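You operate a simulated robot arm through the tools that you are given. There is no shell and no other tool.

You are at the controls of a simulated robot arm. One attempt, no reset.

JOB
Close the nip, run the unwinder and set the brake until the dancer rides on its mark.
Fine: then stop the machine; the web stays whole.

Only the result counts: the job must be done as asked and must still hold three seconds after the hand-in. Knocking over, shifting, dropping, spilling or breaking anything else fails it.

ROBOT AND FRAMES
A 7-joint arm with a two-finger parallel gripper, fixed in place. Base frame: the origin is at the foot of the arm, x ahead of it, y to its left, z up; the work surface is at about z = 760. Lengths are in mm, angles in degrees, forces in N, time in s.
Its first joint turns from -149.0 to 149.0 degrees. Payload 3.43 kg.
The tool frame sits at the grasp point between the pads (the TCP): z along the fingers, y along the line on which they close. The tips reach 30 mm beyond it. Largest opening 94 mm; finger width 28, thickness 10; the body of the gripper, 50 by 96 mm, starts 55 mm behind the TCP.
Orientation is that of the tool frame in the base frame, as [roll, pitch, yaw] about the fixed x, y, z axes, in that order (R = Rz(yaw) Ry(pitch) Rx(roll)). With the fingers straight down and closing along the base's y, the tool's x points along the base's -x, its y along +y and its z along -z.

CONTROLS
- The arm moves only by the tool step_arm. Its argument "plan" is a list of rows, each a list of 3 entries, a list of its own where there are three numbers: the finger opening in mm, from 0 to 94, then the shift along the tool's x, y, z in units of 250 mm (1.0 is 250 mm), then the turn, a rotation vector about the tool's x, y, z in units of 45 degrees (1.0 is 45 degrees). In form: [[jaw, [tx, ty, tz], [wx, wy, wz]], ...]. A call has 1 to 20 rows; each row is the pose to reach, as a shift and turn from the pose commanded when the call began, along the tool's axes at that moment. A call with a number of a shift or a turn outside -1 to 1 is refused whole. A row lasts 0.2 s, in which the tool goes at most 50 mm and 8.6 degrees; a call with a longer step from one row to the next is refused whole, and so is a gripper value outside its range. Where a pose cannot be reached the arm comes as near as it can. A force on the tool above 70 N (or 10 N above the force at the start of the call, whichever is more), or a blocked arm, ends the call early, and 0.2 s more pass. The fingers move at their own pace (about 45 mm/s each) and stop on an object; they squeeze with about 21 N. The grip force told is the motor's: it shows also when the fingers shut on nothing. Time passes only in rows, and 0.2 s behind the last, so rows that repeat a pose let the fingers close. It gives the time, the measured TCP pose, the force on the tool (base axes), the opening and the grip force at its end, in the units of the frame above (readings bear some noise), with the torque about the TCP (base axes, N m) and any sound that the robot's microphone picked up.
- Cameras (640 x 400 px; columns grow to the right, rows downward): "scene" is fixed at [52.3, 499.7, 1438.8]; the picture's right is [0.17, -0.99, 0.00], its down [-0.65, -0.11, -0.76] and it looks along [0.74, 0.12, -0.66] (base axes); focal length 214 px, centre (320, 200). "wrist" rides on the gripper at [76, 14, -102] in the tool frame; the picture's right is [-0.18, 0.98, 0.00], its down [-0.75, -0.14, -0.64] and it looks along [-0.63, -0.12, 0.77] (tool axes); focal length 243 px, centre (320, 200). There is no depth. A picture from a camera that has moved, and an enlarged one, comes with that camera's place and axes in the base frame and with its lens.
- get_image(camera): a new picture of that camera. No time passes.
- inspect(camera, box): a new picture of the part [left, top, right, bottom] of that camera's present view, enlarged. No time passes.
- finish_job(): hands the job in; it is judged then, once.

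Places have to be worked out from the pictures, the camera data and where the tool is seen. Open the gripper and draw the arm clear of the work before you hand the job in, unless the task says otherwise.

The tools are called after "Request:" by a JSON object that holds its "fn" and its "kwargs". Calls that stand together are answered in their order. step_arm: Moves the arm, as the interface text tells. Its arguments: {"type":"object","properties":{"plan":{"type":"array"}},"required":["plan"]} The other tools are called the same way: get_image (camera) takes a picture; inspect (camera, box) takes an enlarged picture of a part of a camera's view; finish_job () hands the job in.

At the start:

```text
time_s: 0.0
ee_pos: [980.8, 122.9, 1203.4]
orientation: [-180.0, 0.1, -180.0]
ft_force: [0.1, 0.2, -0.7]
ft_torque: [0.04, -0.01, 0.02]
width: 94.0
finger_force: 0.2
```

scene: 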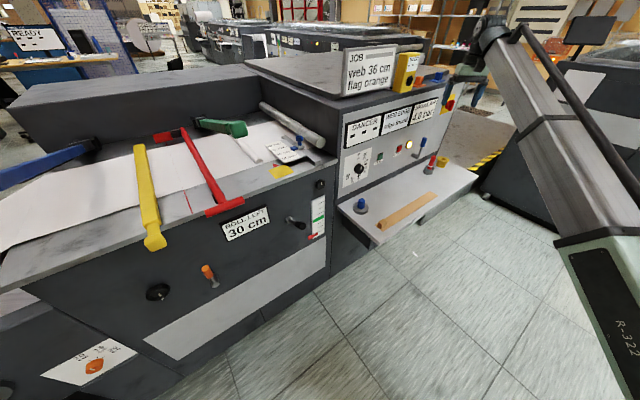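
wrist: 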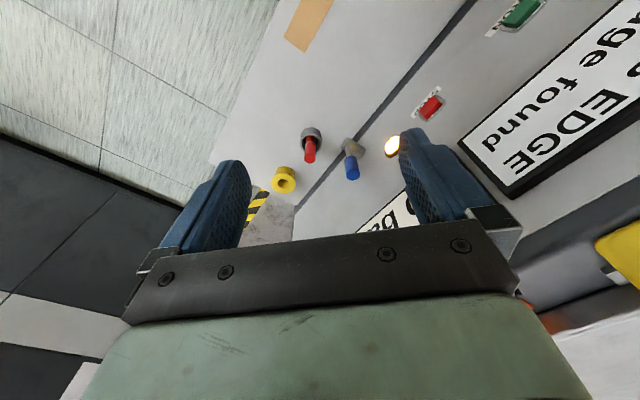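

The pictures show a web machine with a panel, levers and displays. I'll enlarge parts of the scene to read the labels first.

Request:
{"fn": "inspect", "kwargs": {"camera": "scene", "box": [320, 40, 480, 140]}}

Request:
{"fn": "inspect", "kwargs": {"camera": "scene", "box": [320, 120, 480, 250]}}

Request:
{"fn": "inspect", "kwargs": {"camera": "scene", "box": [180, 80, 340, 180]}}

Request:
{"fn": "inspect", "kwargs": {"camera": "scene", "box": [200, 170, 360, 270]}}

Request:
{"fn": "inspect", "kwargs": {"camera": "scene", "box": [40, 230, 240, 390]}}

Request:
{"fn": "inspect", "kwargs": {"camera": "scene", "box": [0, 100, 240, 250]}}

```text
4.00 times, centred on (400, 90) of scene
camera zoom: at [52.3, 499.7, 1438.8], right [0.17, -0.99, 0.0], down [-0.65, -0.11, -0.76], along [0.74, 0.12, -0.66], focal length 858 px, centre (0, 640)
```

zoom: 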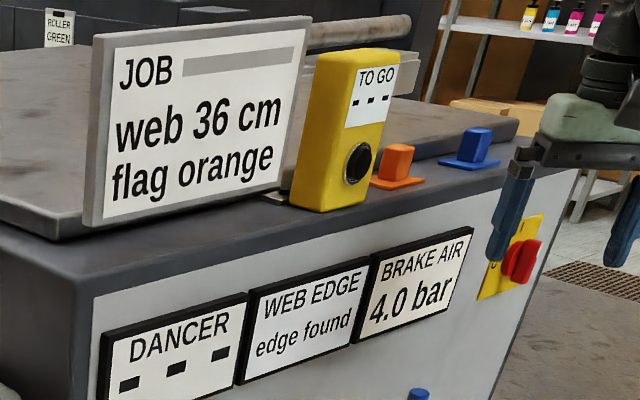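

```text
3.08 times, centred on (400, 185) of scene
camera zoom: at [52.3, 499.7, 1438.8], right [0.17, -0.99, 0.0], down [-0.65, -0.11, -0.76], along [0.74, 0.12, -0.66], focal length 660 px, centre (74, 246)
```

zoom: 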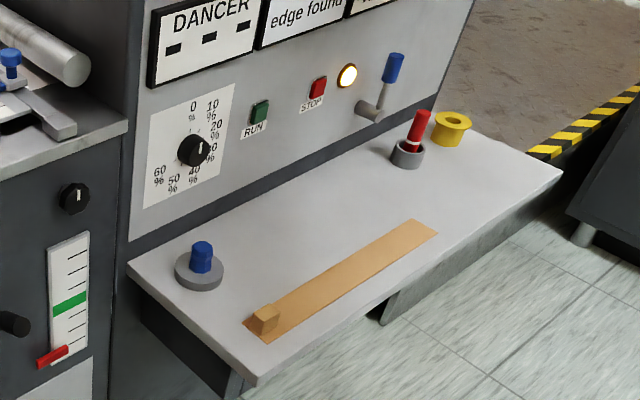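

```text
4.00 times, centred on (260, 130) of scene
camera zoom: at [52.3, 499.7, 1438.8], right [0.17, -0.99, 0.0], down [-0.65, -0.11, -0.76], along [0.74, 0.12, -0.66], focal length 858 px, centre (560, 480)
```

zoom: 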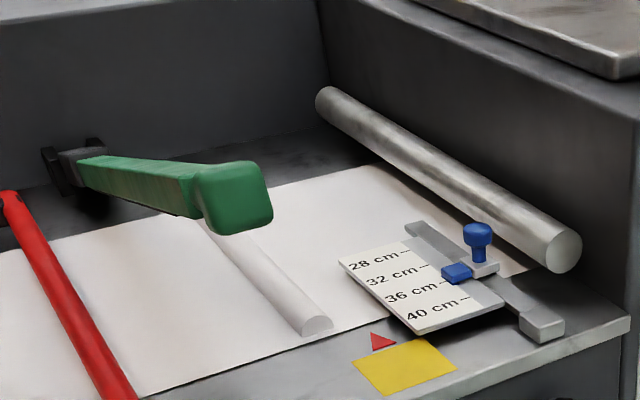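

```text
4.00 times, centred on (280, 220) of scene
camera zoom: at [52.3, 499.7, 1438.8], right [0.17, -0.99, 0.0], down [-0.65, -0.11, -0.76], along [0.74, 0.12, -0.66], focal length 858 px, centre (480, 120)
```

zoom: 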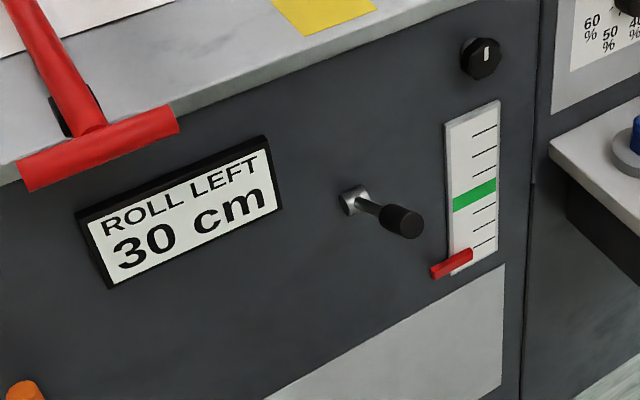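

```text
2.50 times, centred on (140, 310) of scene
camera zoom: at [52.3, 499.7, 1438.8], right [0.17, -0.99, 0.0], down [-0.65, -0.11, -0.76], along [0.74, 0.12, -0.66], focal length 536 px, centre (770, -75)
```

zoom: 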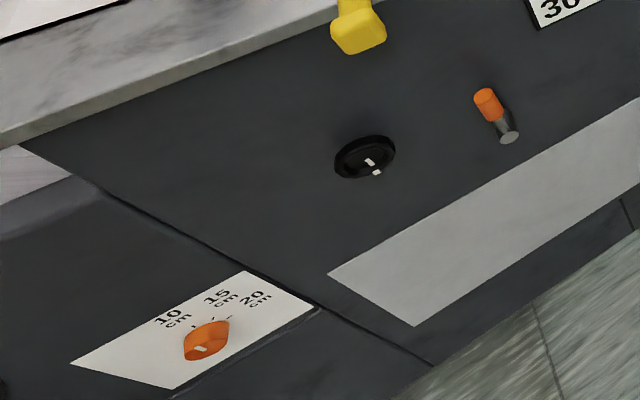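

```text
2.67 times, centred on (120, 175) of scene
camera zoom: at [52.3, 499.7, 1438.8], right [0.17, -0.99, 0.0], down [-0.65, -0.11, -0.76], along [0.74, 0.12, -0.66], focal length 572 px, centre (853, 267)
```

zoom: 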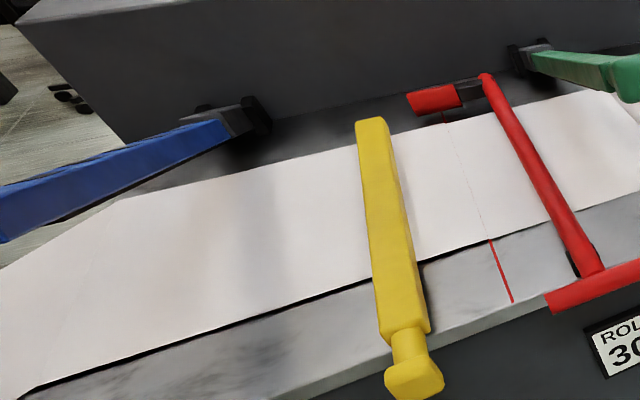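

More labels are needed, so I'll enlarge the background signs and the remaining controls.

Request:
{"fn": "inspect", "kwargs": {"camera": "scene", "box": [0, 0, 160, 100]}}

Request:
{"fn": "inspect", "kwargs": {"camera": "scene", "box": [240, 0, 400, 100]}}

Request:
{"fn": "inspect", "kwargs": {"camera": "scene", "box": [400, 0, 560, 100]}}

Request:
{"fn": "inspect", "kwargs": {"camera": "scene", "box": [0, 300, 160, 400]}}

Request:
{"fn": "inspect", "kwargs": {"camera": "scene", "box": [280, 170, 344, 250]}}

Request:
{"fn": "inspect", "kwargs": {"camera": "scene", "box": [336, 130, 416, 190]}}

Request:
{"fn": "inspect", "kwargs": {"camera": "wrist", "box": [240, 0, 640, 250]}}

```text
4.00 times, centred on (80, 50) of scene
camera zoom: at [52.3, 499.7, 1438.8], right [0.17, -0.99, 0.0], down [-0.65, -0.11, -0.76], along [0.74, 0.12, -0.66], focal length 858 px, centre (1280, 800)
```

zoom: 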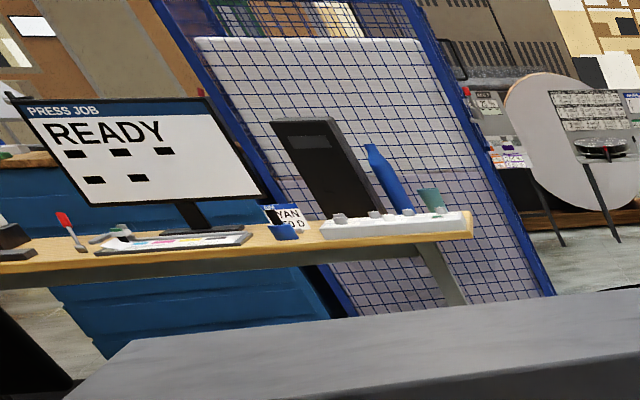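

```text
4.00 times, centred on (320, 50) of scene
camera zoom: at [52.3, 499.7, 1438.8], right [0.17, -0.99, 0.0], down [-0.65, -0.11, -0.76], along [0.74, 0.12, -0.66], focal length 858 px, centre (320, 800)
```

zoom: 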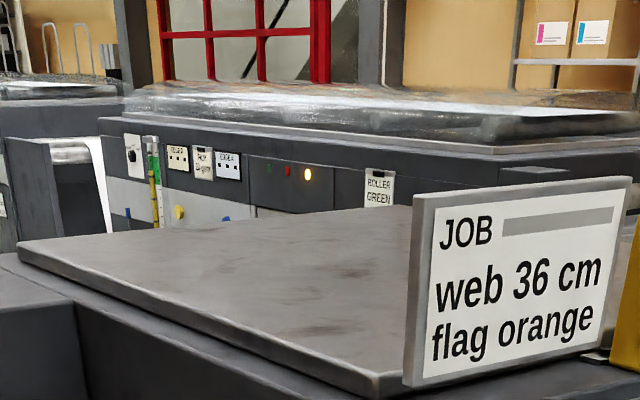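

```text
4.00 times, centred on (480, 50) of scene
camera zoom: at [52.3, 499.7, 1438.8], right [0.17, -0.99, 0.0], down [-0.65, -0.11, -0.76], along [0.74, 0.12, -0.66], focal length 858 px, centre (-320, 800)
```

zoom: 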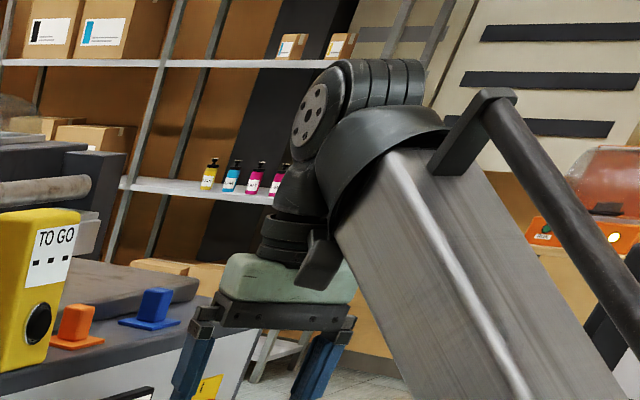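

```text
4.00 times, centred on (80, 350) of scene
camera zoom: at [52.3, 499.7, 1438.8], right [0.17, -0.99, 0.0], down [-0.65, -0.11, -0.76], along [0.74, 0.12, -0.66], focal length 858 px, centre (1280, -400)
```

zoom: 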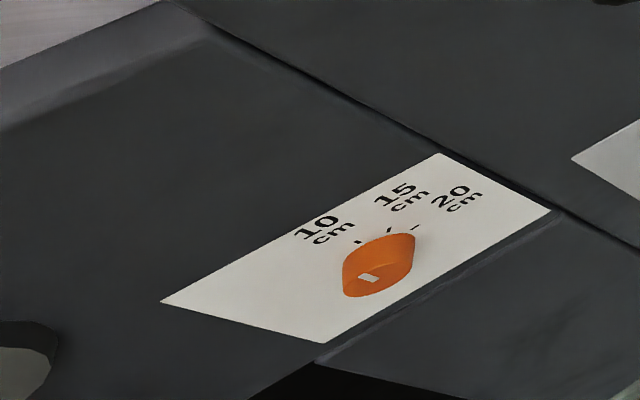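

```text
5.00 times, centred on (312, 210) of scene
camera zoom: at [52.3, 499.7, 1438.8], right [0.17, -0.99, 0.0], down [-0.65, -0.11, -0.76], along [0.74, 0.12, -0.66], focal length 1072 px, centre (360, 150)
```

zoom: 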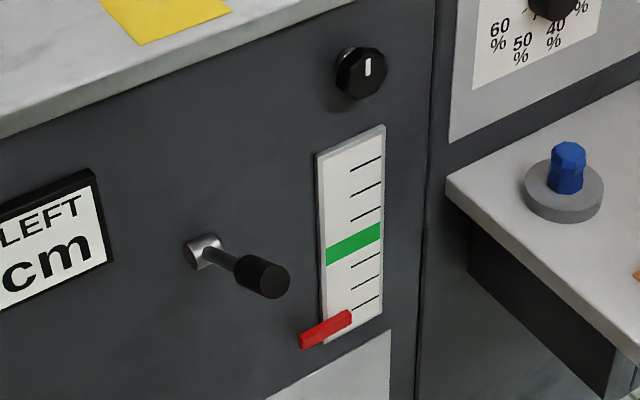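

```text
6.67 times, centred on (376, 160) of scene
camera zoom: at [52.3, 499.7, 1438.8], right [0.17, -0.99, 0.0], down [-0.65, -0.11, -0.76], along [0.74, 0.12, -0.66], focal length 1430 px, centre (-53, 467)
```

zoom: 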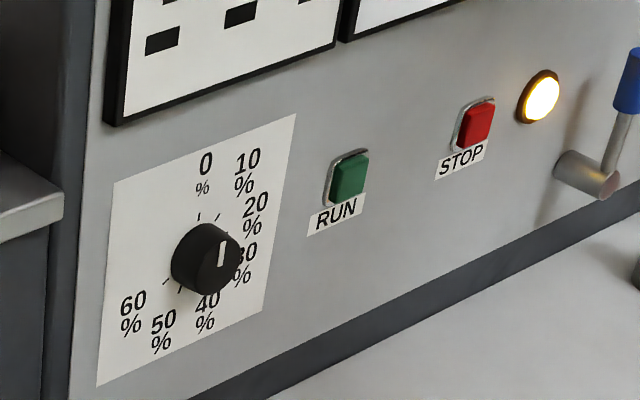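

```text
1.60 times, centred on (440, 125) of wrist
camera zoom: at [903.8, 136.2, 1307.9], right [0.18, 0.98, 0.0], down [0.75, -0.14, 0.64], along [0.63, -0.12, -0.77], focal length 388 px, centre (128, 320)
```

zoom: 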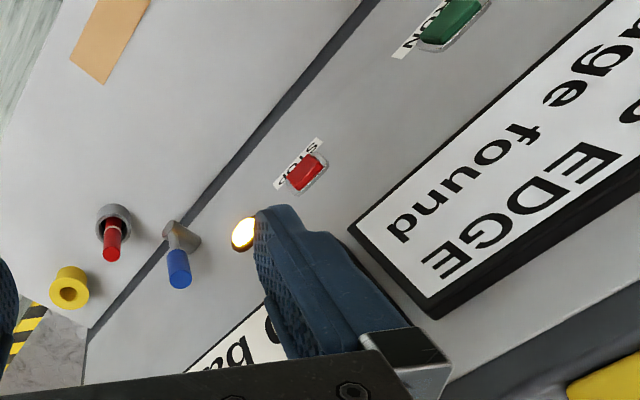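

I want to read the background machine's panel and the levers at higher magnification.

Request:
{"fn": "inspect", "kwargs": {"camera": "scene", "box": [255, 20, 351, 80]}}

Request:
{"fn": "inspect", "kwargs": {"camera": "scene", "box": [180, 10, 276, 70]}}

Request:
{"fn": "inspect", "kwargs": {"camera": "scene", "box": [180, 100, 276, 160]}}

Request:
{"fn": "inspect", "kwargs": {"camera": "scene", "box": [250, 110, 346, 190]}}

Request:
{"fn": "inspect", "kwargs": {"camera": "scene", "box": [120, 240, 248, 320]}}

Request:
{"fn": "inspect", "kwargs": {"camera": "scene", "box": [416, 60, 512, 120]}}

```text
6.67 times, centred on (303, 50) of scene
camera zoom: at [52.3, 499.7, 1438.8], right [0.17, -0.99, 0.0], down [-0.65, -0.11, -0.76], along [0.74, 0.12, -0.66], focal length 1430 px, centre (433, 1200)
```

zoom: 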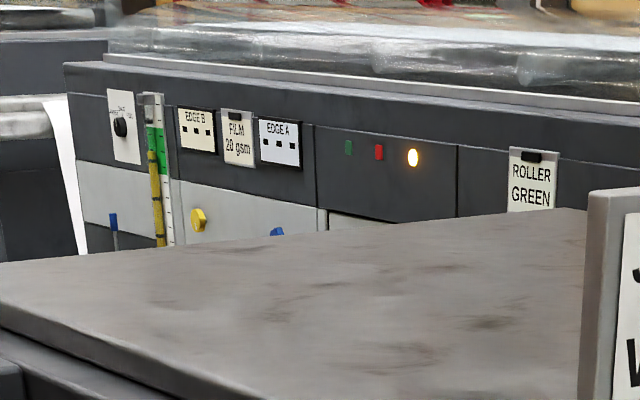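

```text
6.67 times, centred on (228, 40) of scene
camera zoom: at [52.3, 499.7, 1438.8], right [0.17, -0.99, 0.0], down [-0.65, -0.11, -0.76], along [0.74, 0.12, -0.66], focal length 1430 px, centre (933, 1267)
```

zoom: 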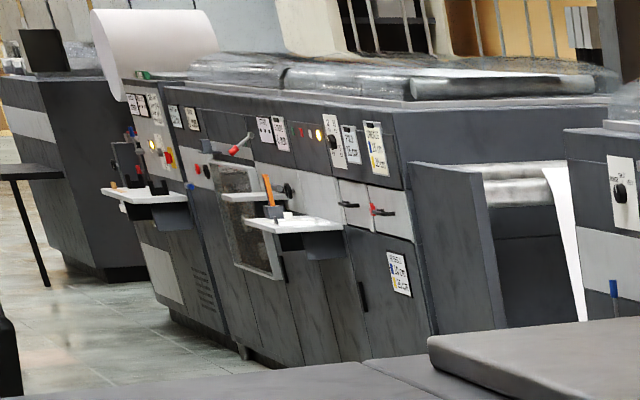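

```text
6.67 times, centred on (228, 130) of scene
camera zoom: at [52.3, 499.7, 1438.8], right [0.17, -0.99, 0.0], down [-0.65, -0.11, -0.76], along [0.74, 0.12, -0.66], focal length 1430 px, centre (933, 667)
```

zoom: 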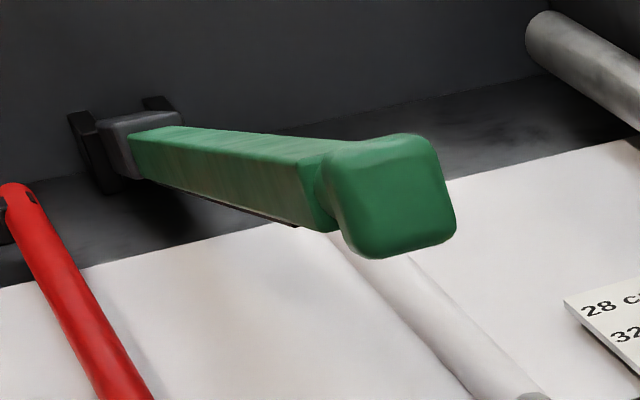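

```text
5.00 times, centred on (298, 150) of scene
camera zoom: at [52.3, 499.7, 1438.8], right [0.17, -0.99, 0.0], down [-0.65, -0.11, -0.76], along [0.74, 0.12, -0.66], focal length 1072 px, centre (430, 450)
```

zoom: 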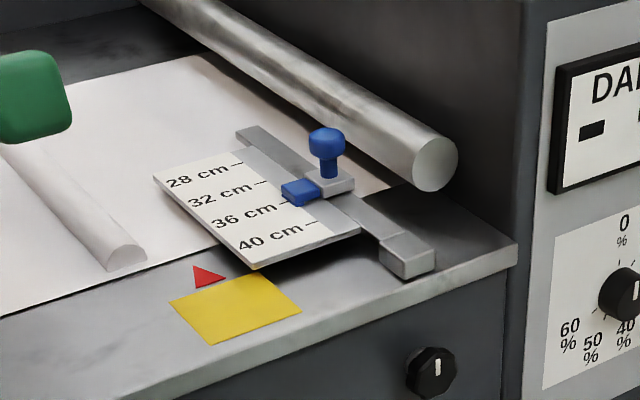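

```text
5.00 times, centred on (184, 280) of scene
camera zoom: at [52.3, 499.7, 1438.8], right [0.17, -0.99, 0.0], down [-0.65, -0.11, -0.76], along [0.74, 0.12, -0.66], focal length 1072 px, centre (1000, -200)
```

zoom: 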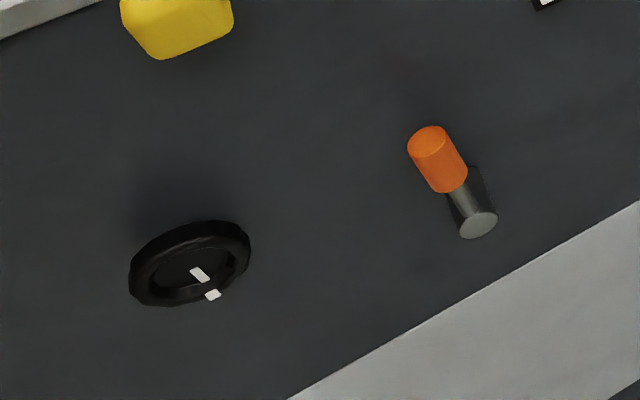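

```text
6.67 times, centred on (464, 90) of scene
camera zoom: at [52.3, 499.7, 1438.8], right [0.17, -0.99, 0.0], down [-0.65, -0.11, -0.76], along [0.74, 0.12, -0.66], focal length 1430 px, centre (-640, 933)
```

zoom: 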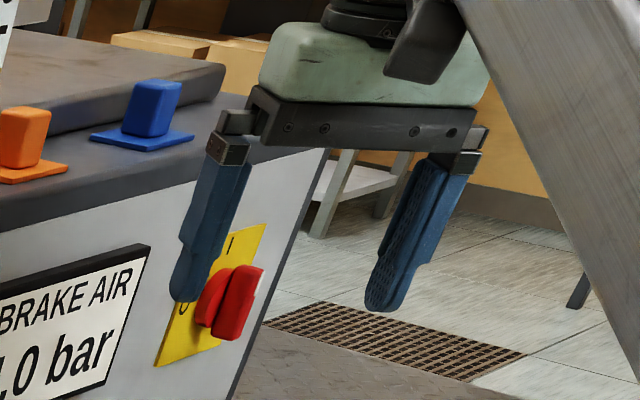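

The TCP sits just in front of the right-hand panel, and the machine's front appears to run diagonally in the base frame. I'll back the arm off, raise it and yaw it toward the machine so the wrist camera gives a second viewpoint.

Request:
{"fn": "step_arm", "kwargs": {"plan": [[94, [0.1, 0.1, -0.075], [0, 0, -0.11]], [94, [0.2, 0.2, -0.15], [0, 0, -0.22]], [94, [0.3, 0.3, -0.225], [0, 0, -0.33]], [94, [0.4, 0.4, -0.3], [0, 0, -0.44]], [94, [0.5, 0.5, -0.375], [0, 0, -0.55]], [94, [0.6, 0.6, -0.45], [0, 0, -0.66]], [94, [0.7, 0.7, -0.525], [0, 0, -0.77]], [94, [0.8, 0.8, -0.6], [0, 0, -0.88]]]}}

```text
time_s: 0.6
ee_pos: [943.1, 160.8, 1232.7]
orientation: [179.8, 1.3, -172.9]
ft_force: [6.2, -4.2, -8.4]
ft_torque: [0.64, 0.04, 0.44]
width: 93.9
finger_force: 0.0
out of reach, approached as far as the arm can: row 2
stopped in row 2: the force on the tool passed its limit at 81 N (the readings are from after the stop); the commanded pose is now the measured one
```

The motion stopped early with a force reading, so I'll look at both cameras to see whether anything was touched.

Request:
{"fn": "get_image", "kwargs": {"camera": "scene"}}

Request:
{"fn": "get_image", "kwargs": {"camera": "wrist"}}

```text
taken
```

scene: 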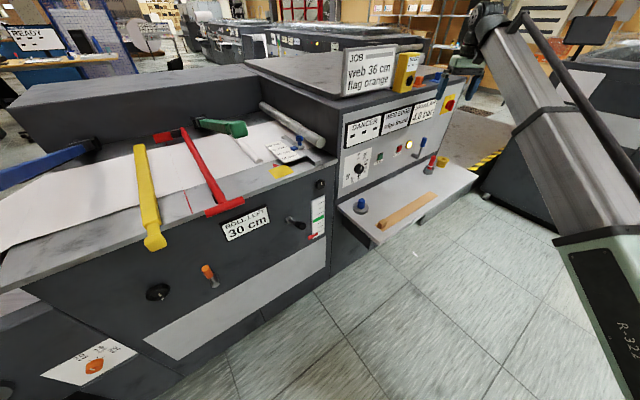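

```text
taken
camera wrist: at [863.9, 166.1, 1334.9], right [0.06, 1.0, 0.01], down [0.75, -0.05, 0.66], along [0.66, -0.04, -0.75], focal length 243 px, centre (320, 200)
```

wrist: 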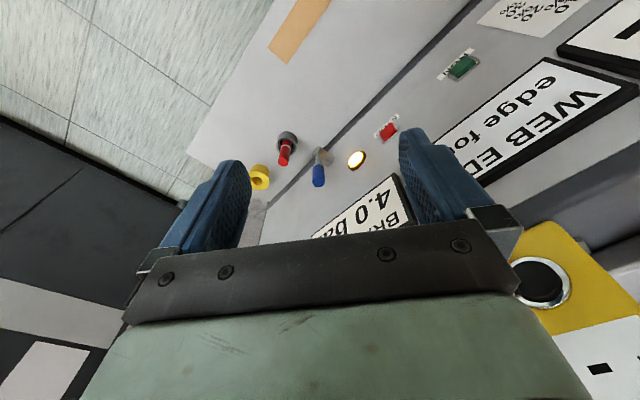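

Nothing looks touched: the TO GO box is still about 80 mm or more from the fingers. Reach or jerk seems the likelier cause, so I'll try a gentler pure translation back and up, without rotation.

Request:
{"fn": "step_arm", "kwargs": {"plan": [[94, [0.04, 0, -0.02], [0, 0, 0]], [94, [0.1, 0, -0.05], [0, 0, 0]], [94, [0.18, 0, -0.08], [0, 0, 0]], [94, [0.26, 0, -0.11], [0, 0, 0]], [94, [0.34, 0, -0.14], [0, 0, 0]], [94, [0.42, 0, -0.17], [0, 0, 0]], [94, [0.5, 0, -0.2], [0, 0, 0]]]}}

```text
time_s: 1.2
ee_pos: [924.0, 159.7, 1242.9]
orientation: [179.9, 2.3, -172.8]
ft_force: [10.9, 2.6, -16.2]
ft_torque: [-0.12, -0.14, -0.12]
width: 93.9
finger_force: 0.0
out of reach, approached as far as the arm can: row 3
stopped in row 3: the force on the tool passed its limit at 71 N (the readings are from after the stop); the commanded pose is now the measured one
```

The wrist seems to be at a bend limit with the tool straight down at this height. I'll tilt the tool forward, which should relieve it, and take it slowly.

Request:
{"fn": "step_arm", "kwargs": {"plan": [[94, [0, 0, 0], [0, -0.05, 0]], [94, [0.02, 0, 0], [0, -0.12, 0]], [94, [0.04, 0, 0], [0, -0.2, 0]], [94, [0.08, 0, 0], [0, -0.3, 0]], [94, [0.12, 0, 0], [0, -0.4, 0]], [94, [0.16, 0, 0], [0, -0.5, 0]], [94, [0.2, 0, 0], [0, -0.6, 0]]]}}

```text
time_s: 2.8
ee_pos: [873.6, 154.0, 1241.5]
orientation: [179.8, 29.2, -172.9]
ft_force: [1.1, -0.4, -0.1]
ft_torque: [0.0, 0.02, 0.02]
width: 94.0
finger_force: 0.1
```

Tilting works (pitch now about 29°). Now I'll move left and back along the machine's front while yawing toward it, to view the table and levers.

Request:
{"fn": "step_arm", "kwargs": {"plan": [[94, [0.017, 0.05, -0.023], [-0.02, 0, -0.04]], [94, [0.05, 0.14, -0.07], [-0.06, 0, -0.11]], [94, [0.084, 0.235, -0.115], [-0.1, 0, -0.18]], [94, [0.12, 0.33, -0.16], [-0.145, 0, -0.26]], [94, [0.154, 0.43, -0.21], [-0.19, 0, -0.34]], [94, [0.19, 0.53, -0.26], [-0.235, 0, -0.42]], [94, [0.222, 0.62, -0.305], [-0.28, 0, -0.5]], [94, [0.257, 0.715, -0.35], [-0.32, 0, -0.575]], [94, [0.29, 0.81, -0.395], [-0.36, 0, -0.65]], [94, [0.325, 0.9, -0.44], [-0.41, 0, -0.73]], [94, [0.342, 0.95, -0.466], [-0.434, 0, -0.776]]]}}

Request:
{"fn": "get_image", "kwargs": {"camera": "wrist"}}

Request:
{"fn": "get_image", "kwargs": {"camera": "scene"}}

```text
time_s: 5.2
ee_pos: [714.4, 373.1, 1303.4]
orientation: [179.8, 29.2, -132.8]
ft_force: [-0.8, 0.1, -0.4]
ft_torque: [0.01, 0.01, 0.0]
width: 94.1
finger_force: 0.0
```

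```text
taken
camera wrist: at [624.3, 296.8, 1356.7], right [-0.61, 0.78, 0.09], down [0.34, 0.16, 0.93], along [0.71, 0.6, -0.36], focal length 243 px, centre (320, 200)
```

wrist: 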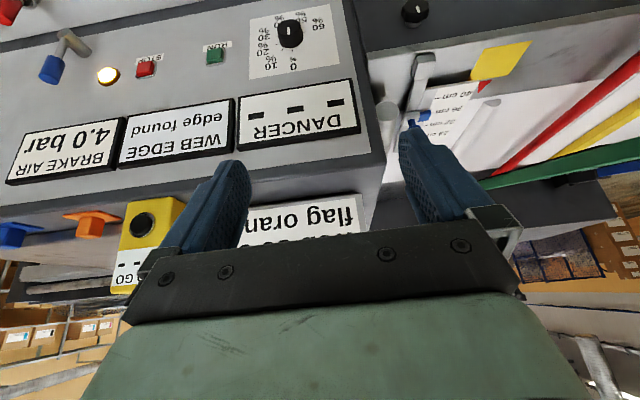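

```text
taken
```

scene: 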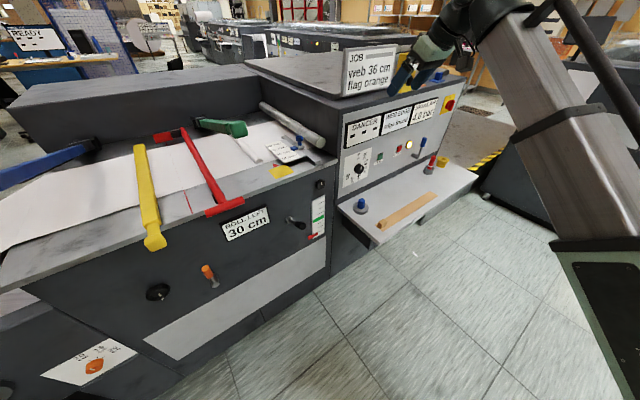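

Triangulating the panel from both views puts RUN near (952, 366, 948), STOP near (1018, 280, 955) and the brake knob near (852, 460, 933). Next I'll zoom in on the table area, panel and arms.

Request:
{"fn": "inspect", "kwargs": {"camera": "wrist", "box": [360, 0, 640, 200]}}

Request:
{"fn": "inspect", "kwargs": {"camera": "wrist", "box": [80, 0, 368, 180]}}

```text
2.00 times, centred on (500, 100) of wrist
camera zoom: at [624.3, 296.8, 1356.7], right [-0.61, 0.78, 0.09], down [0.34, 0.16, 0.93], along [0.71, 0.6, -0.36], focal length 485 px, centre (-40, 400)
```

zoom: 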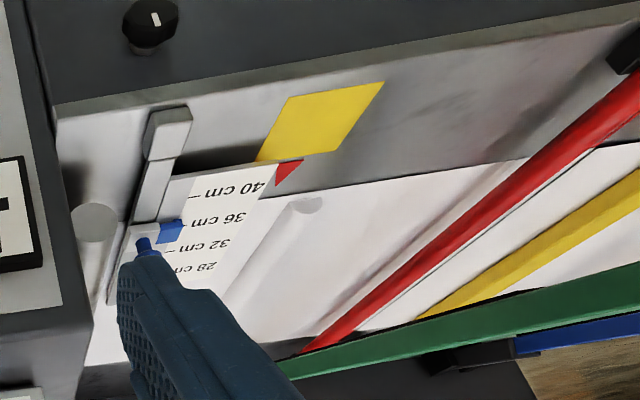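

```text
2.22 times, centred on (224, 90) of wrist
camera zoom: at [624.3, 296.8, 1356.7], right [-0.61, 0.78, 0.09], down [0.34, 0.16, 0.93], along [0.71, 0.6, -0.36], focal length 539 px, centre (533, 444)
```

zoom: 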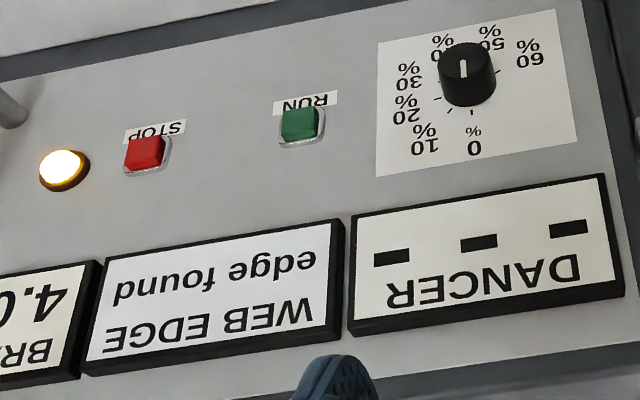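

The green arm's pivot works out near (802, 1106, 1116), and the arm is raised with its handle near (574, 814, 1197). Yellow seems lowered across the web and blue raised, so I'll move along the machine to see the table before deciding which one is the nip.

Request:
{"fn": "step_arm", "kwargs": {"plan": [[94, [-0.006, 0.05, 0], [-0.008, 0, -0.015]], [94, [-0.02, 0.16, -0.003], [-0.027, 0, -0.048]], [94, [-0.035, 0.28, -0.006], [-0.047, 0, -0.085]], [94, [-0.05, 0.4, -0.01], [-0.068, 0, -0.12]], [94, [-0.065, 0.52, -0.013], [-0.088, 0, -0.158]], [94, [-0.08, 0.64, -0.016], [-0.109, 0, -0.195]], [94, [-0.095, 0.76, -0.019], [-0.13, 0, -0.23]], [94, [-0.11, 0.87, -0.022], [-0.148, 0, -0.265]], [94, [-0.121, 0.958, -0.024], [-0.163, 0, -0.291]]]}}

Request:
{"fn": "get_image", "kwargs": {"camera": "wrist"}}

Request:
{"fn": "get_image", "kwargs": {"camera": "scene"}}

```text
time_s: 7.2
ee_pos: [553.7, 553.3, 1322.8]
orientation: [179.7, 29.3, -117.8]
ft_force: [-0.4, -0.3, 0.7]
ft_torque: [0.02, -0.01, 0.01]
width: 93.6
finger_force: 0.1
```

```text
taken
camera wrist: at [486.3, 457.3, 1376.6], right [-0.79, 0.6, 0.09], down [0.29, 0.24, 0.93], along [0.53, 0.76, -0.36], focal length 243 px, centre (320, 200)
```

wrist: 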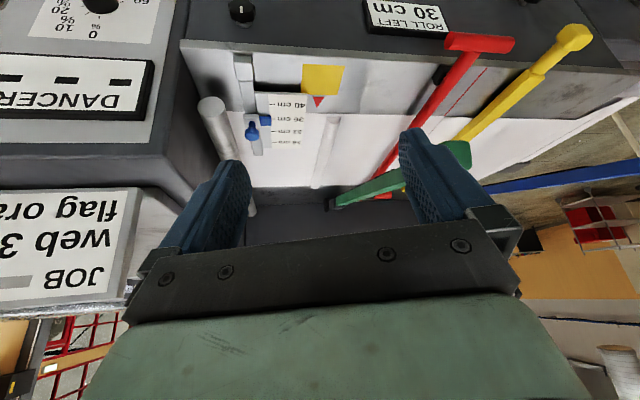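

```text
taken
```

scene: 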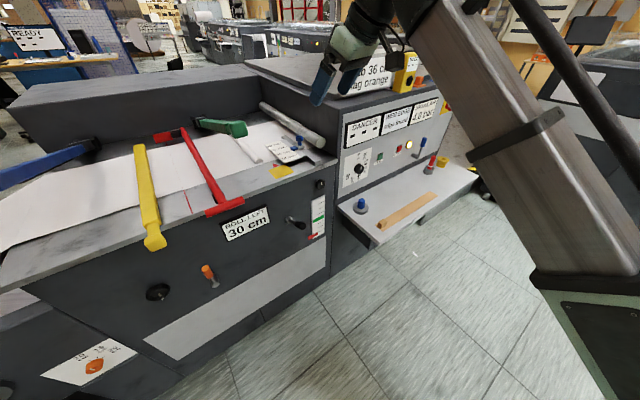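

Request:
{"fn": "inspect", "kwargs": {"camera": "wrist", "box": [180, 0, 400, 220]}}

Request:
{"fn": "inspect", "kwargs": {"camera": "wrist", "box": [380, 0, 640, 220]}}

```text
1.82 times, centred on (290, 110) of wrist
camera zoom: at [486.3, 457.3, 1376.6], right [-0.79, 0.6, 0.09], down [0.29, 0.24, 0.93], along [0.53, 0.76, -0.36], focal length 441 px, centre (374, 364)
```

zoom: 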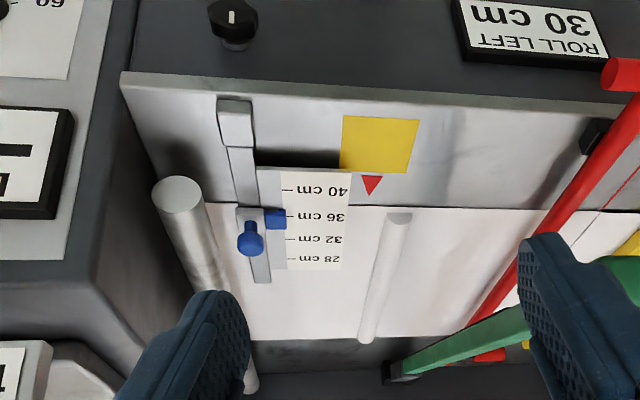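

```text
1.82 times, centred on (510, 110) of wrist
camera zoom: at [486.3, 457.3, 1376.6], right [-0.79, 0.6, 0.09], down [0.29, 0.24, 0.93], along [0.53, 0.76, -0.36], focal length 441 px, centre (-26, 364)
```

zoom: 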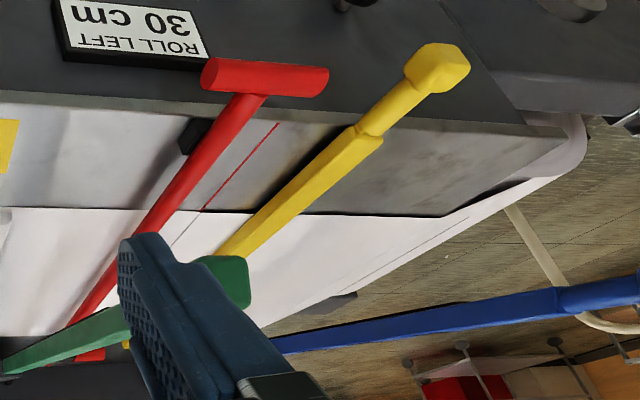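

The edge guide already stands at 36 cm. The green handle is near (491, 764, 1236), about 15° up, and the yellow handle near (296, 931, 1038), lying down. I'll tilt up and move left a little to see the lever pivots and back wall.

Request:
{"fn": "step_arm", "kwargs": {"plan": [[94, [-0.03, 0.06, -0.008], [0, -0.06, 0]], [94, [-0.08, 0.16, -0.02], [0, -0.16, 0]], [94, [-0.13, 0.26, -0.032], [0, -0.26, 0]], [94, [-0.18, 0.36, -0.045], [0, -0.36, 0]], [94, [-0.226, 0.451, -0.056], [0, -0.45, 0]]]}}

Request:
{"fn": "get_image", "kwargs": {"camera": "wrist"}}

```text
time_s: 8.4
ee_pos: [473.0, 640.7, 1362.4]
orientation: [179.7, 49.6, -117.9]
ft_force: [0.1, 0.2, -0.7]
ft_torque: [0.02, 0.0, 0.01]
width: 93.9
finger_force: 0.0
```

```text
taken
camera wrist: at [400.1, 535.4, 1372.4], right [-0.81, 0.56, 0.14], down [0.13, -0.07, 0.99], along [0.57, 0.82, -0.02], focal length 243 px, centre (320, 200)
```

wrist: 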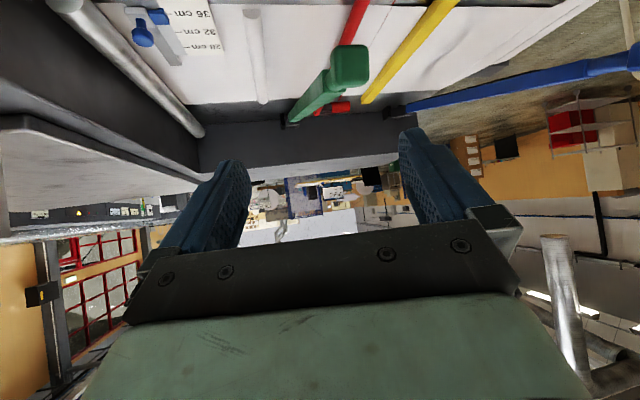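

Request:
{"fn": "inspect", "kwargs": {"camera": "wrist", "box": [180, 0, 440, 160]}}

Request:
{"fn": "inspect", "kwargs": {"camera": "wrist", "box": [360, 0, 640, 160]}}

Request:
{"fn": "inspect", "kwargs": {"camera": "wrist", "box": [0, 180, 200, 320]}}

```text
2.46 times, centred on (310, 80) of wrist
camera zoom: at [400.1, 535.4, 1372.4], right [-0.81, 0.56, 0.14], down [0.13, -0.07, 0.99], along [0.57, 0.82, -0.02], focal length 597 px, centre (345, 495)
```

zoom: 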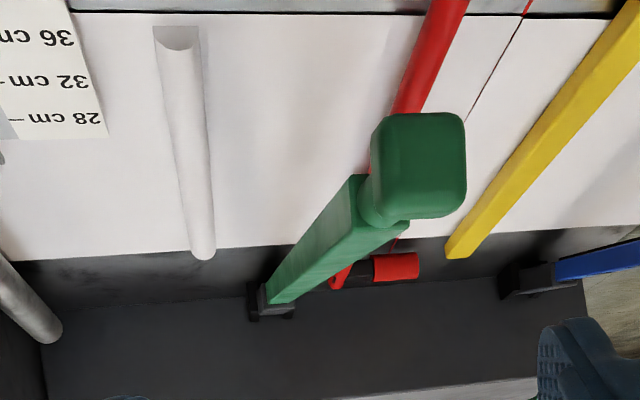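

```text
2.29 times, centred on (500, 80) of wrist
camera zoom: at [400.1, 535.4, 1372.4], right [-0.81, 0.56, 0.14], down [0.13, -0.07, 0.99], along [0.57, 0.82, -0.02], focal length 555 px, centre (-91, 474)
```

zoom: 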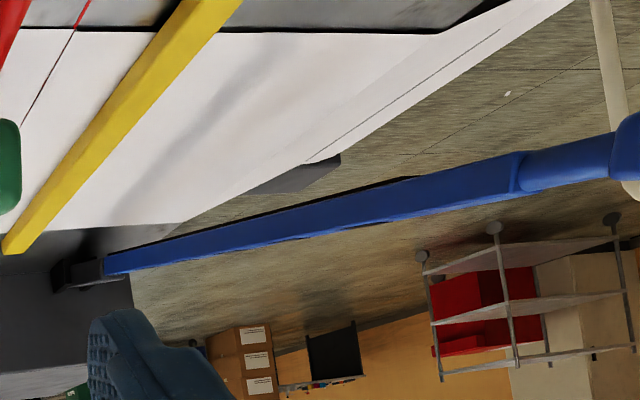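

```text
2.86 times, centred on (100, 250) of wrist
camera zoom: at [400.1, 535.4, 1372.4], right [-0.81, 0.56, 0.14], down [0.13, -0.07, 0.99], along [0.57, 0.82, -0.02], focal length 693 px, centre (949, 57)
```

zoom: 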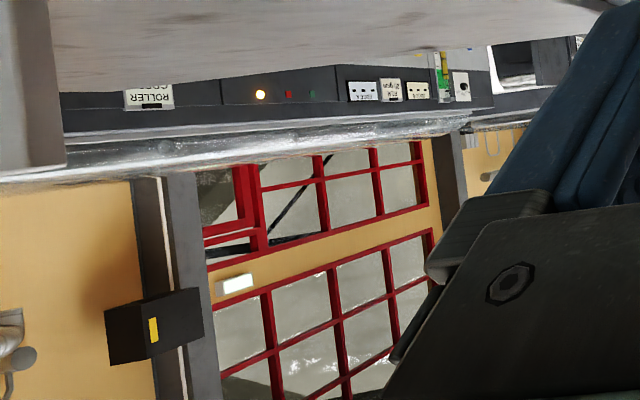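

This view changes the geometry: the green and blue arms pivot on the back wall around n≈650 mm behind the front, about 16° up. Yellow seems to lie across the web with no visible wall pivot. Next I'll lower the camera in front of the front face to study the dancer scale, the black lever and the orange lever.

Request:
{"fn": "step_arm", "kwargs": {"plan": [[94, [0.06, -0.006, 0.035], [0, 0, 0]], [94, [0.17, -0.018, 0.1], [0, 0, 0]], [94, [0.29, -0.03, 0.17], [0, 0, 0]], [94, [0.41, -0.044, 0.24], [0, 0, 0]], [94, [0.53, -0.057, 0.31], [0, 0, 0]], [94, [0.64, -0.069, 0.375], [0, 0, 0]], [94, [0.7, -0.075, 0.41], [0, 0, 0]]]}}

Request:
{"fn": "step_arm", "kwargs": {"plan": [[94, [0.06, -0.006, 0.035], [0, 0, 0]], [94, [0.17, -0.018, 0.1], [0, 0, 0]], [94, [0.29, -0.03, 0.17], [0, 0, 0]], [94, [0.41, -0.044, 0.24], [0, 0, 0]], [94, [0.53, -0.057, 0.31], [0, 0, 0]], [94, [0.64, -0.069, 0.375], [0, 0, 0]], [94, [0.7, -0.075, 0.41], [0, 0, 0]]]}}

Request:
{"fn": "get_image", "kwargs": {"camera": "wrist"}}

Request:
{"fn": "get_image", "kwargs": {"camera": "scene"}}

```text
time_s: 10.0
ee_pos: [473.4, 602.7, 1162.0]
orientation: [179.8, 49.5, -118.0]
ft_force: [0.4, -0.1, -1.0]
ft_torque: [0.02, 0.01, 0.01]
width: 94.1
finger_force: 0.1
```

```text
time_s: 11.6
ee_pos: [472.5, 561.6, 963.1]
orientation: [179.7, 49.5, -118.0]
ft_force: [-0.3, -0.8, -0.7]
ft_torque: [-0.02, 0.01, -0.02]
width: 93.9
finger_force: 0.0
```

```text
taken
camera wrist: at [399.5, 455.9, 973.3], right [-0.81, 0.56, 0.14], down [0.13, -0.07, 0.99], along [0.57, 0.82, -0.02], focal length 243 px, centre (320, 200)
```

wrist: 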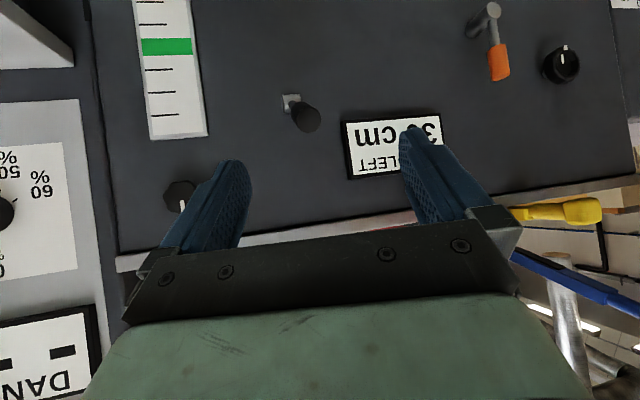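

```text
taken
```

scene: 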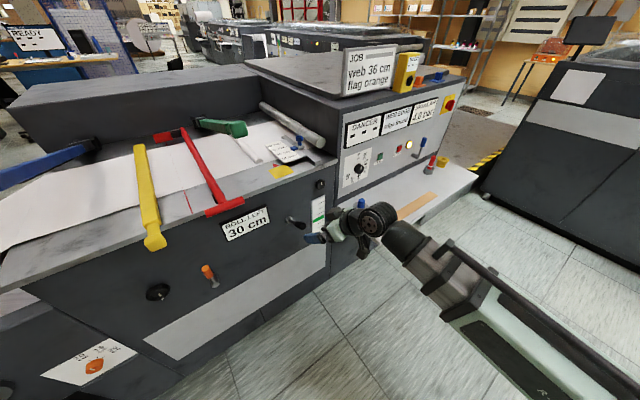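

Request:
{"fn": "inspect", "kwargs": {"camera": "wrist", "box": [130, 0, 390, 160]}}

Request:
{"fn": "inspect", "kwargs": {"camera": "wrist", "box": [400, 0, 640, 160]}}

Request:
{"fn": "inspect", "kwargs": {"camera": "scene", "box": [270, 180, 366, 250]}}

```text
2.46 times, centred on (260, 80) of wrist
camera zoom: at [399.5, 455.9, 973.3], right [-0.81, 0.56, 0.14], down [0.13, -0.07, 0.99], along [0.57, 0.82, -0.02], focal length 597 px, centre (468, 495)
```

zoom: 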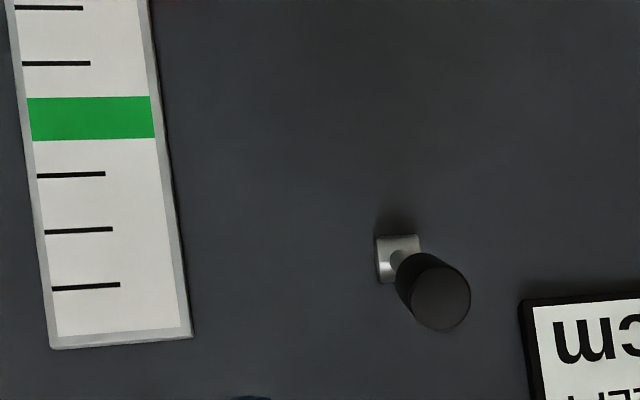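

```text
2.50 times, centred on (520, 80) of wrist
camera zoom: at [399.5, 455.9, 973.3], right [-0.81, 0.56, 0.14], down [0.13, -0.07, 0.99], along [0.57, 0.82, -0.02], focal length 606 px, centre (-180, 500)
```

zoom: 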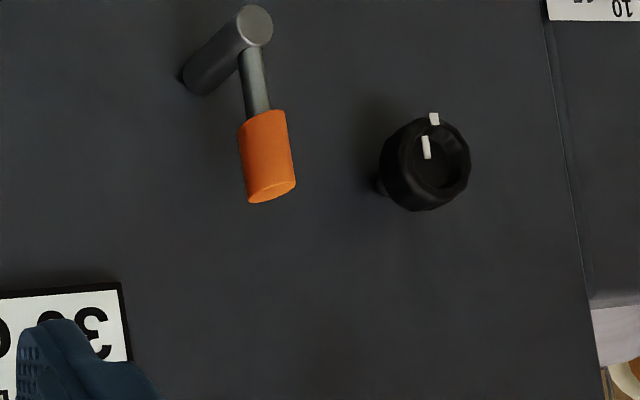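

```text
5.71 times, centred on (318, 215) of scene
camera zoom: at [52.3, 499.7, 1438.8], right [0.17, -0.99, 0.0], down [-0.65, -0.11, -0.76], along [0.74, 0.12, -0.66], focal length 1226 px, centre (331, 114)
```

zoom: 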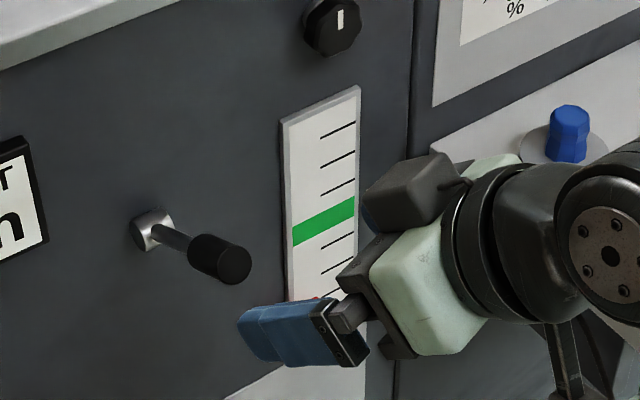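

The dancer scale's green mark sits near (699, 609, 751) and the black lever boss near (602, 714, 827), both on the front plane. To find what forms the nip, I'll rise and look at the silver roller, the bump roller and the back of the table from close to table level.

Request:
{"fn": "step_arm", "kwargs": {"plan": [[94, [-0.06, -0.02, -0.04], [0.02, 0, 0.017]], [94, [-0.18, -0.055, -0.115], [0.05, 0, 0.045]], [94, [-0.31, -0.095, -0.195], [0.09, 0, 0.08]], [94, [-0.44, -0.137, -0.28], [0.13, 0, 0.112]], [94, [-0.57, -0.178, -0.36], [0.17, 0, 0.146]], [94, [-0.682, -0.212, -0.433], [0.203, 0, 0.173]]]}}

Request:
{"fn": "get_image", "kwargs": {"camera": "wrist"}}

Request:
{"fn": "inspect", "kwargs": {"camera": "wrist", "box": [200, 0, 440, 170]}}

Request:
{"fn": "inspect", "kwargs": {"camera": "wrist", "box": [400, 0, 640, 170]}}

```text
time_s: 13.0
ee_pos: [533.1, 562.6, 1161.3]
orientation: [179.8, 49.4, -130.0]
ft_force: [0.1, 0.0, 0.3]
ft_torque: [-0.02, 0.01, 0.03]
width: 94.1
finger_force: 0.0
```

```text
taken
camera wrist: at [441.0, 473.1, 1171.6], right [-0.68, 0.72, 0.14], down [0.11, -0.09, 0.99], along [0.73, 0.69, -0.02], focal length 243 px, centre (320, 200)
```

wrist: 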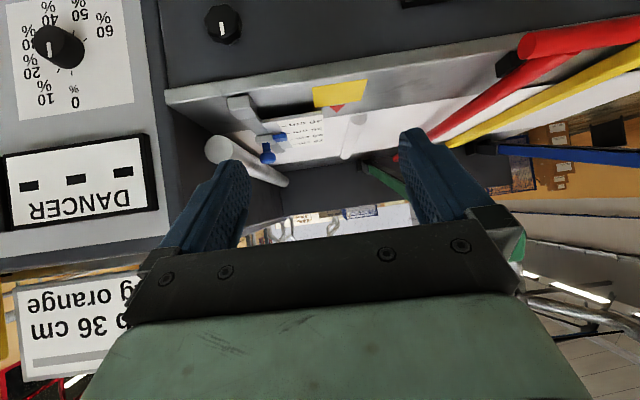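

```text
2.35 times, centred on (320, 85) of wrist
camera zoom: at [441.0, 473.1, 1171.6], right [-0.68, 0.72, 0.14], down [0.11, -0.09, 0.99], along [0.73, 0.69, -0.02], focal length 571 px, centre (320, 471)
```

zoom: 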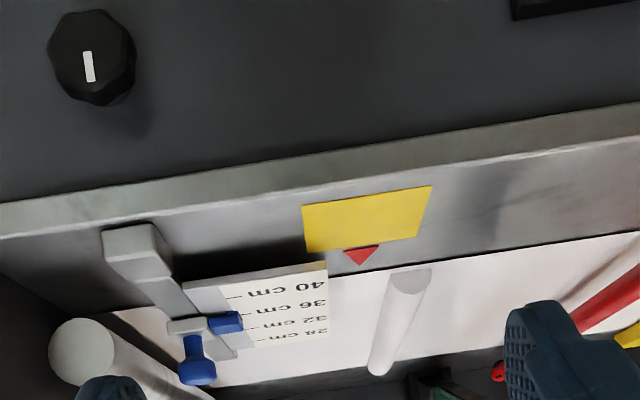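

```text
2.35 times, centred on (520, 85) of wrist
camera zoom: at [441.0, 473.1, 1171.6], right [-0.68, 0.72, 0.14], down [0.11, -0.09, 0.99], along [0.73, 0.69, -0.02], focal length 571 px, centre (-151, 471)
```

zoom: 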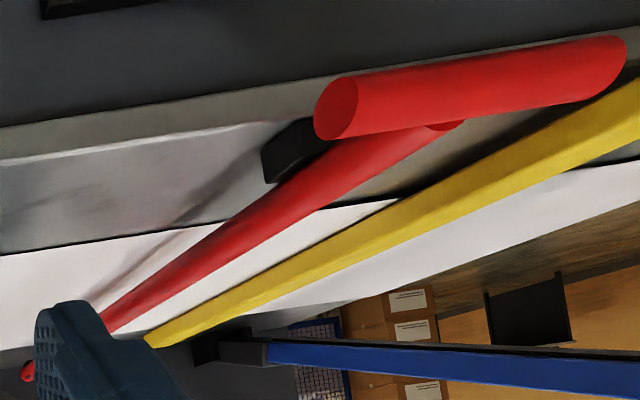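

I need to know whether yellow is hinged at its back end, so I'll zoom in there and on the green and blue pivots.

Request:
{"fn": "inspect", "kwargs": {"camera": "scene", "box": [110, 120, 158, 150]}}

Request:
{"fn": "inspect", "kwargs": {"camera": "scene", "box": [60, 125, 108, 165]}}

Request:
{"fn": "inspect", "kwargs": {"camera": "scene", "box": [150, 110, 214, 150]}}

Request:
{"fn": "inspect", "kwargs": {"camera": "scene", "box": [120, 190, 184, 255]}}

Request:
{"fn": "inspect", "kwargs": {"camera": "wrist", "box": [430, 110, 526, 170]}}

```text
13.33 times, centred on (134, 135) of scene
camera zoom: at [52.3, 499.7, 1438.8], right [0.17, -0.99, 0.0], down [-0.65, -0.11, -0.76], along [0.74, 0.12, -0.66], focal length 2860 px, centre (2800, 1067)
```

zoom: 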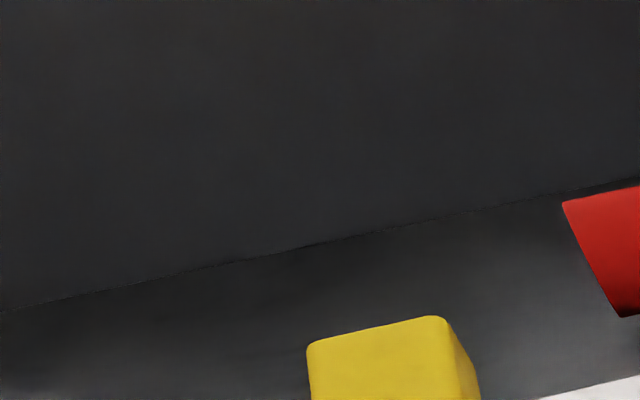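

```text
10.00 times, centred on (84, 145) of scene
camera zoom: at [52.3, 499.7, 1438.8], right [0.17, -0.99, 0.0], down [-0.65, -0.11, -0.76], along [0.74, 0.12, -0.66], focal length 2145 px, centre (2680, 750)
```

zoom: 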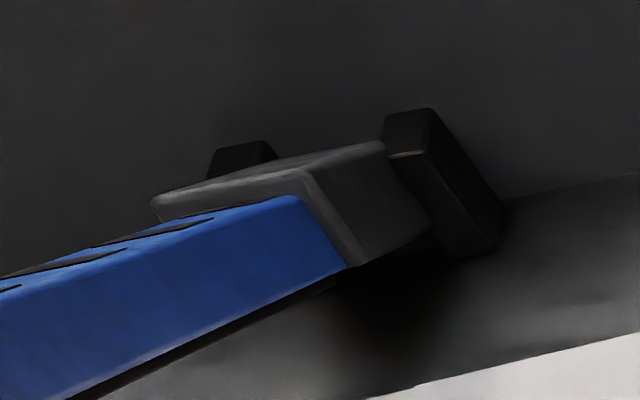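

```text
10.00 times, centred on (182, 130) of scene
camera zoom: at [52.3, 499.7, 1438.8], right [0.17, -0.99, 0.0], down [-0.65, -0.11, -0.76], along [0.74, 0.12, -0.66], focal length 2145 px, centre (1700, 900)
```

zoom: 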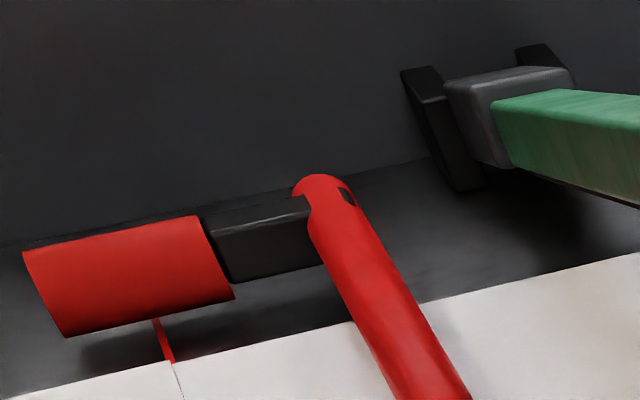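

```text
6.15 times, centred on (152, 222) of scene
camera zoom: at [52.3, 499.7, 1438.8], right [0.17, -0.99, 0.0], down [-0.65, -0.11, -0.76], along [0.74, 0.12, -0.66], focal length 1320 px, centre (1354, 62)
```

zoom: 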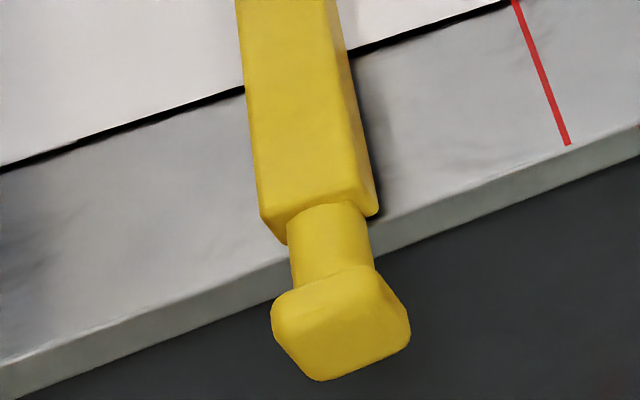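

```text
6.67 times, centred on (478, 140) of wrist
camera zoom: at [441.0, 473.1, 1171.6], right [-0.68, 0.72, 0.14], down [0.11, -0.09, 0.99], along [0.73, 0.69, -0.02], focal length 1618 px, centre (-733, 600)
```

zoom: 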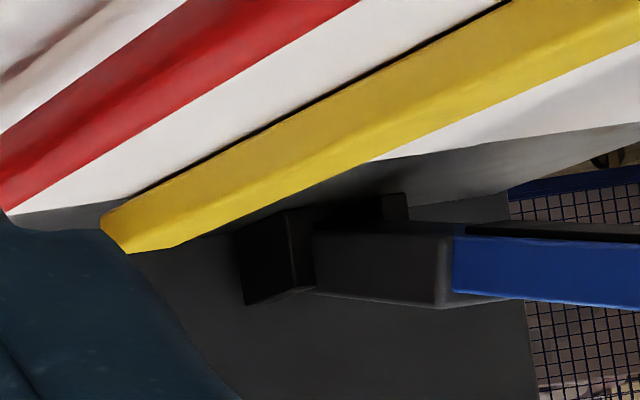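

Yellow has no hinge: it looks like a loose bar or clamp lying over the web. Blue and green are hinged bars with rubber strips, which makes them look like web clamps. The silver roller hovers about 20 mm above the web and looks like an open nip roller. I'll rise and look at the left part of the table to settle what yellow is.

Request:
{"fn": "step_arm", "kwargs": {"plan": [[94, [-0.06, 0.02, -0.05], [-0.03, 0, -0.026]], [94, [-0.17, 0.056, -0.14], [-0.085, 0, -0.072]], [94, [-0.29, 0.096, -0.238], [-0.143, 0, -0.123]], [94, [-0.41, 0.135, -0.336], [-0.203, 0, -0.174]], [94, [-0.53, 0.175, -0.434], [-0.262, 0, -0.225]], [94, [-0.63, 0.208, -0.516], [-0.312, 0, -0.267]], [94, [-0.681, 0.225, -0.558], [-0.337, 0, -0.289]]]}}

```text
time_s: 14.6
ee_pos: [493.2, 602.2, 1381.6]
orientation: [179.7, 49.6, -109.9]
ft_force: [-0.4, -0.6, 0.0]
ft_torque: [-0.01, 0.01, 0.0]
width: 94.0
finger_force: 0.1
```

Request:
{"fn": "step_arm", "kwargs": {"plan": [[94, [-0.04, 0.06, 0.034], [0, 0.02, 0]], [94, [-0.11, 0.17, 0.098], [0, 0.06, 0]], [94, [-0.185, 0.29, 0.166], [0, 0.11, 0]], [94, [-0.26, 0.41, 0.235], [0, 0.16, 0]], [94, [-0.34, 0.53, 0.304], [0, 0.2, 0]], [94, [-0.41, 0.64, 0.367], [0, 0.25, 0]], [94, [-0.444, 0.694, 0.398], [0, 0.27, 0]]]}}

Request:
{"fn": "get_image", "kwargs": {"camera": "wrist"}}

```text
time_s: 16.2
ee_pos: [379.4, 800.3, 1403.0]
orientation: [179.9, 37.3, -109.9]
ft_force: [0.7, 0.0, 0.0]
ft_torque: [0.04, -0.02, -0.01]
width: 94.0
finger_force: 0.1
```

```text
taken
camera wrist: at [323.8, 689.2, 1439.5], right [-0.87, 0.47, 0.11], down [0.2, 0.15, 0.97], along [0.44, 0.87, -0.23], focal length 243 px, centre (320, 200)
```

wrist: 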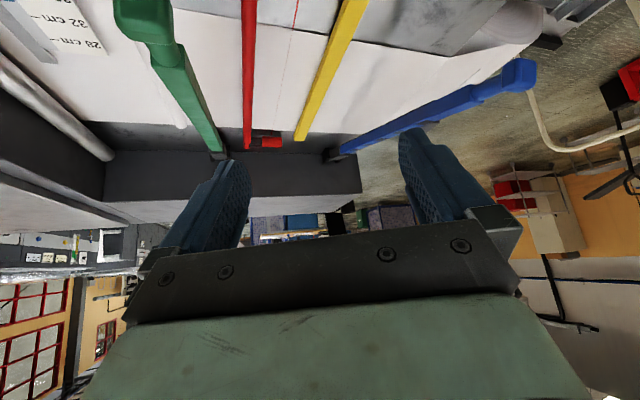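

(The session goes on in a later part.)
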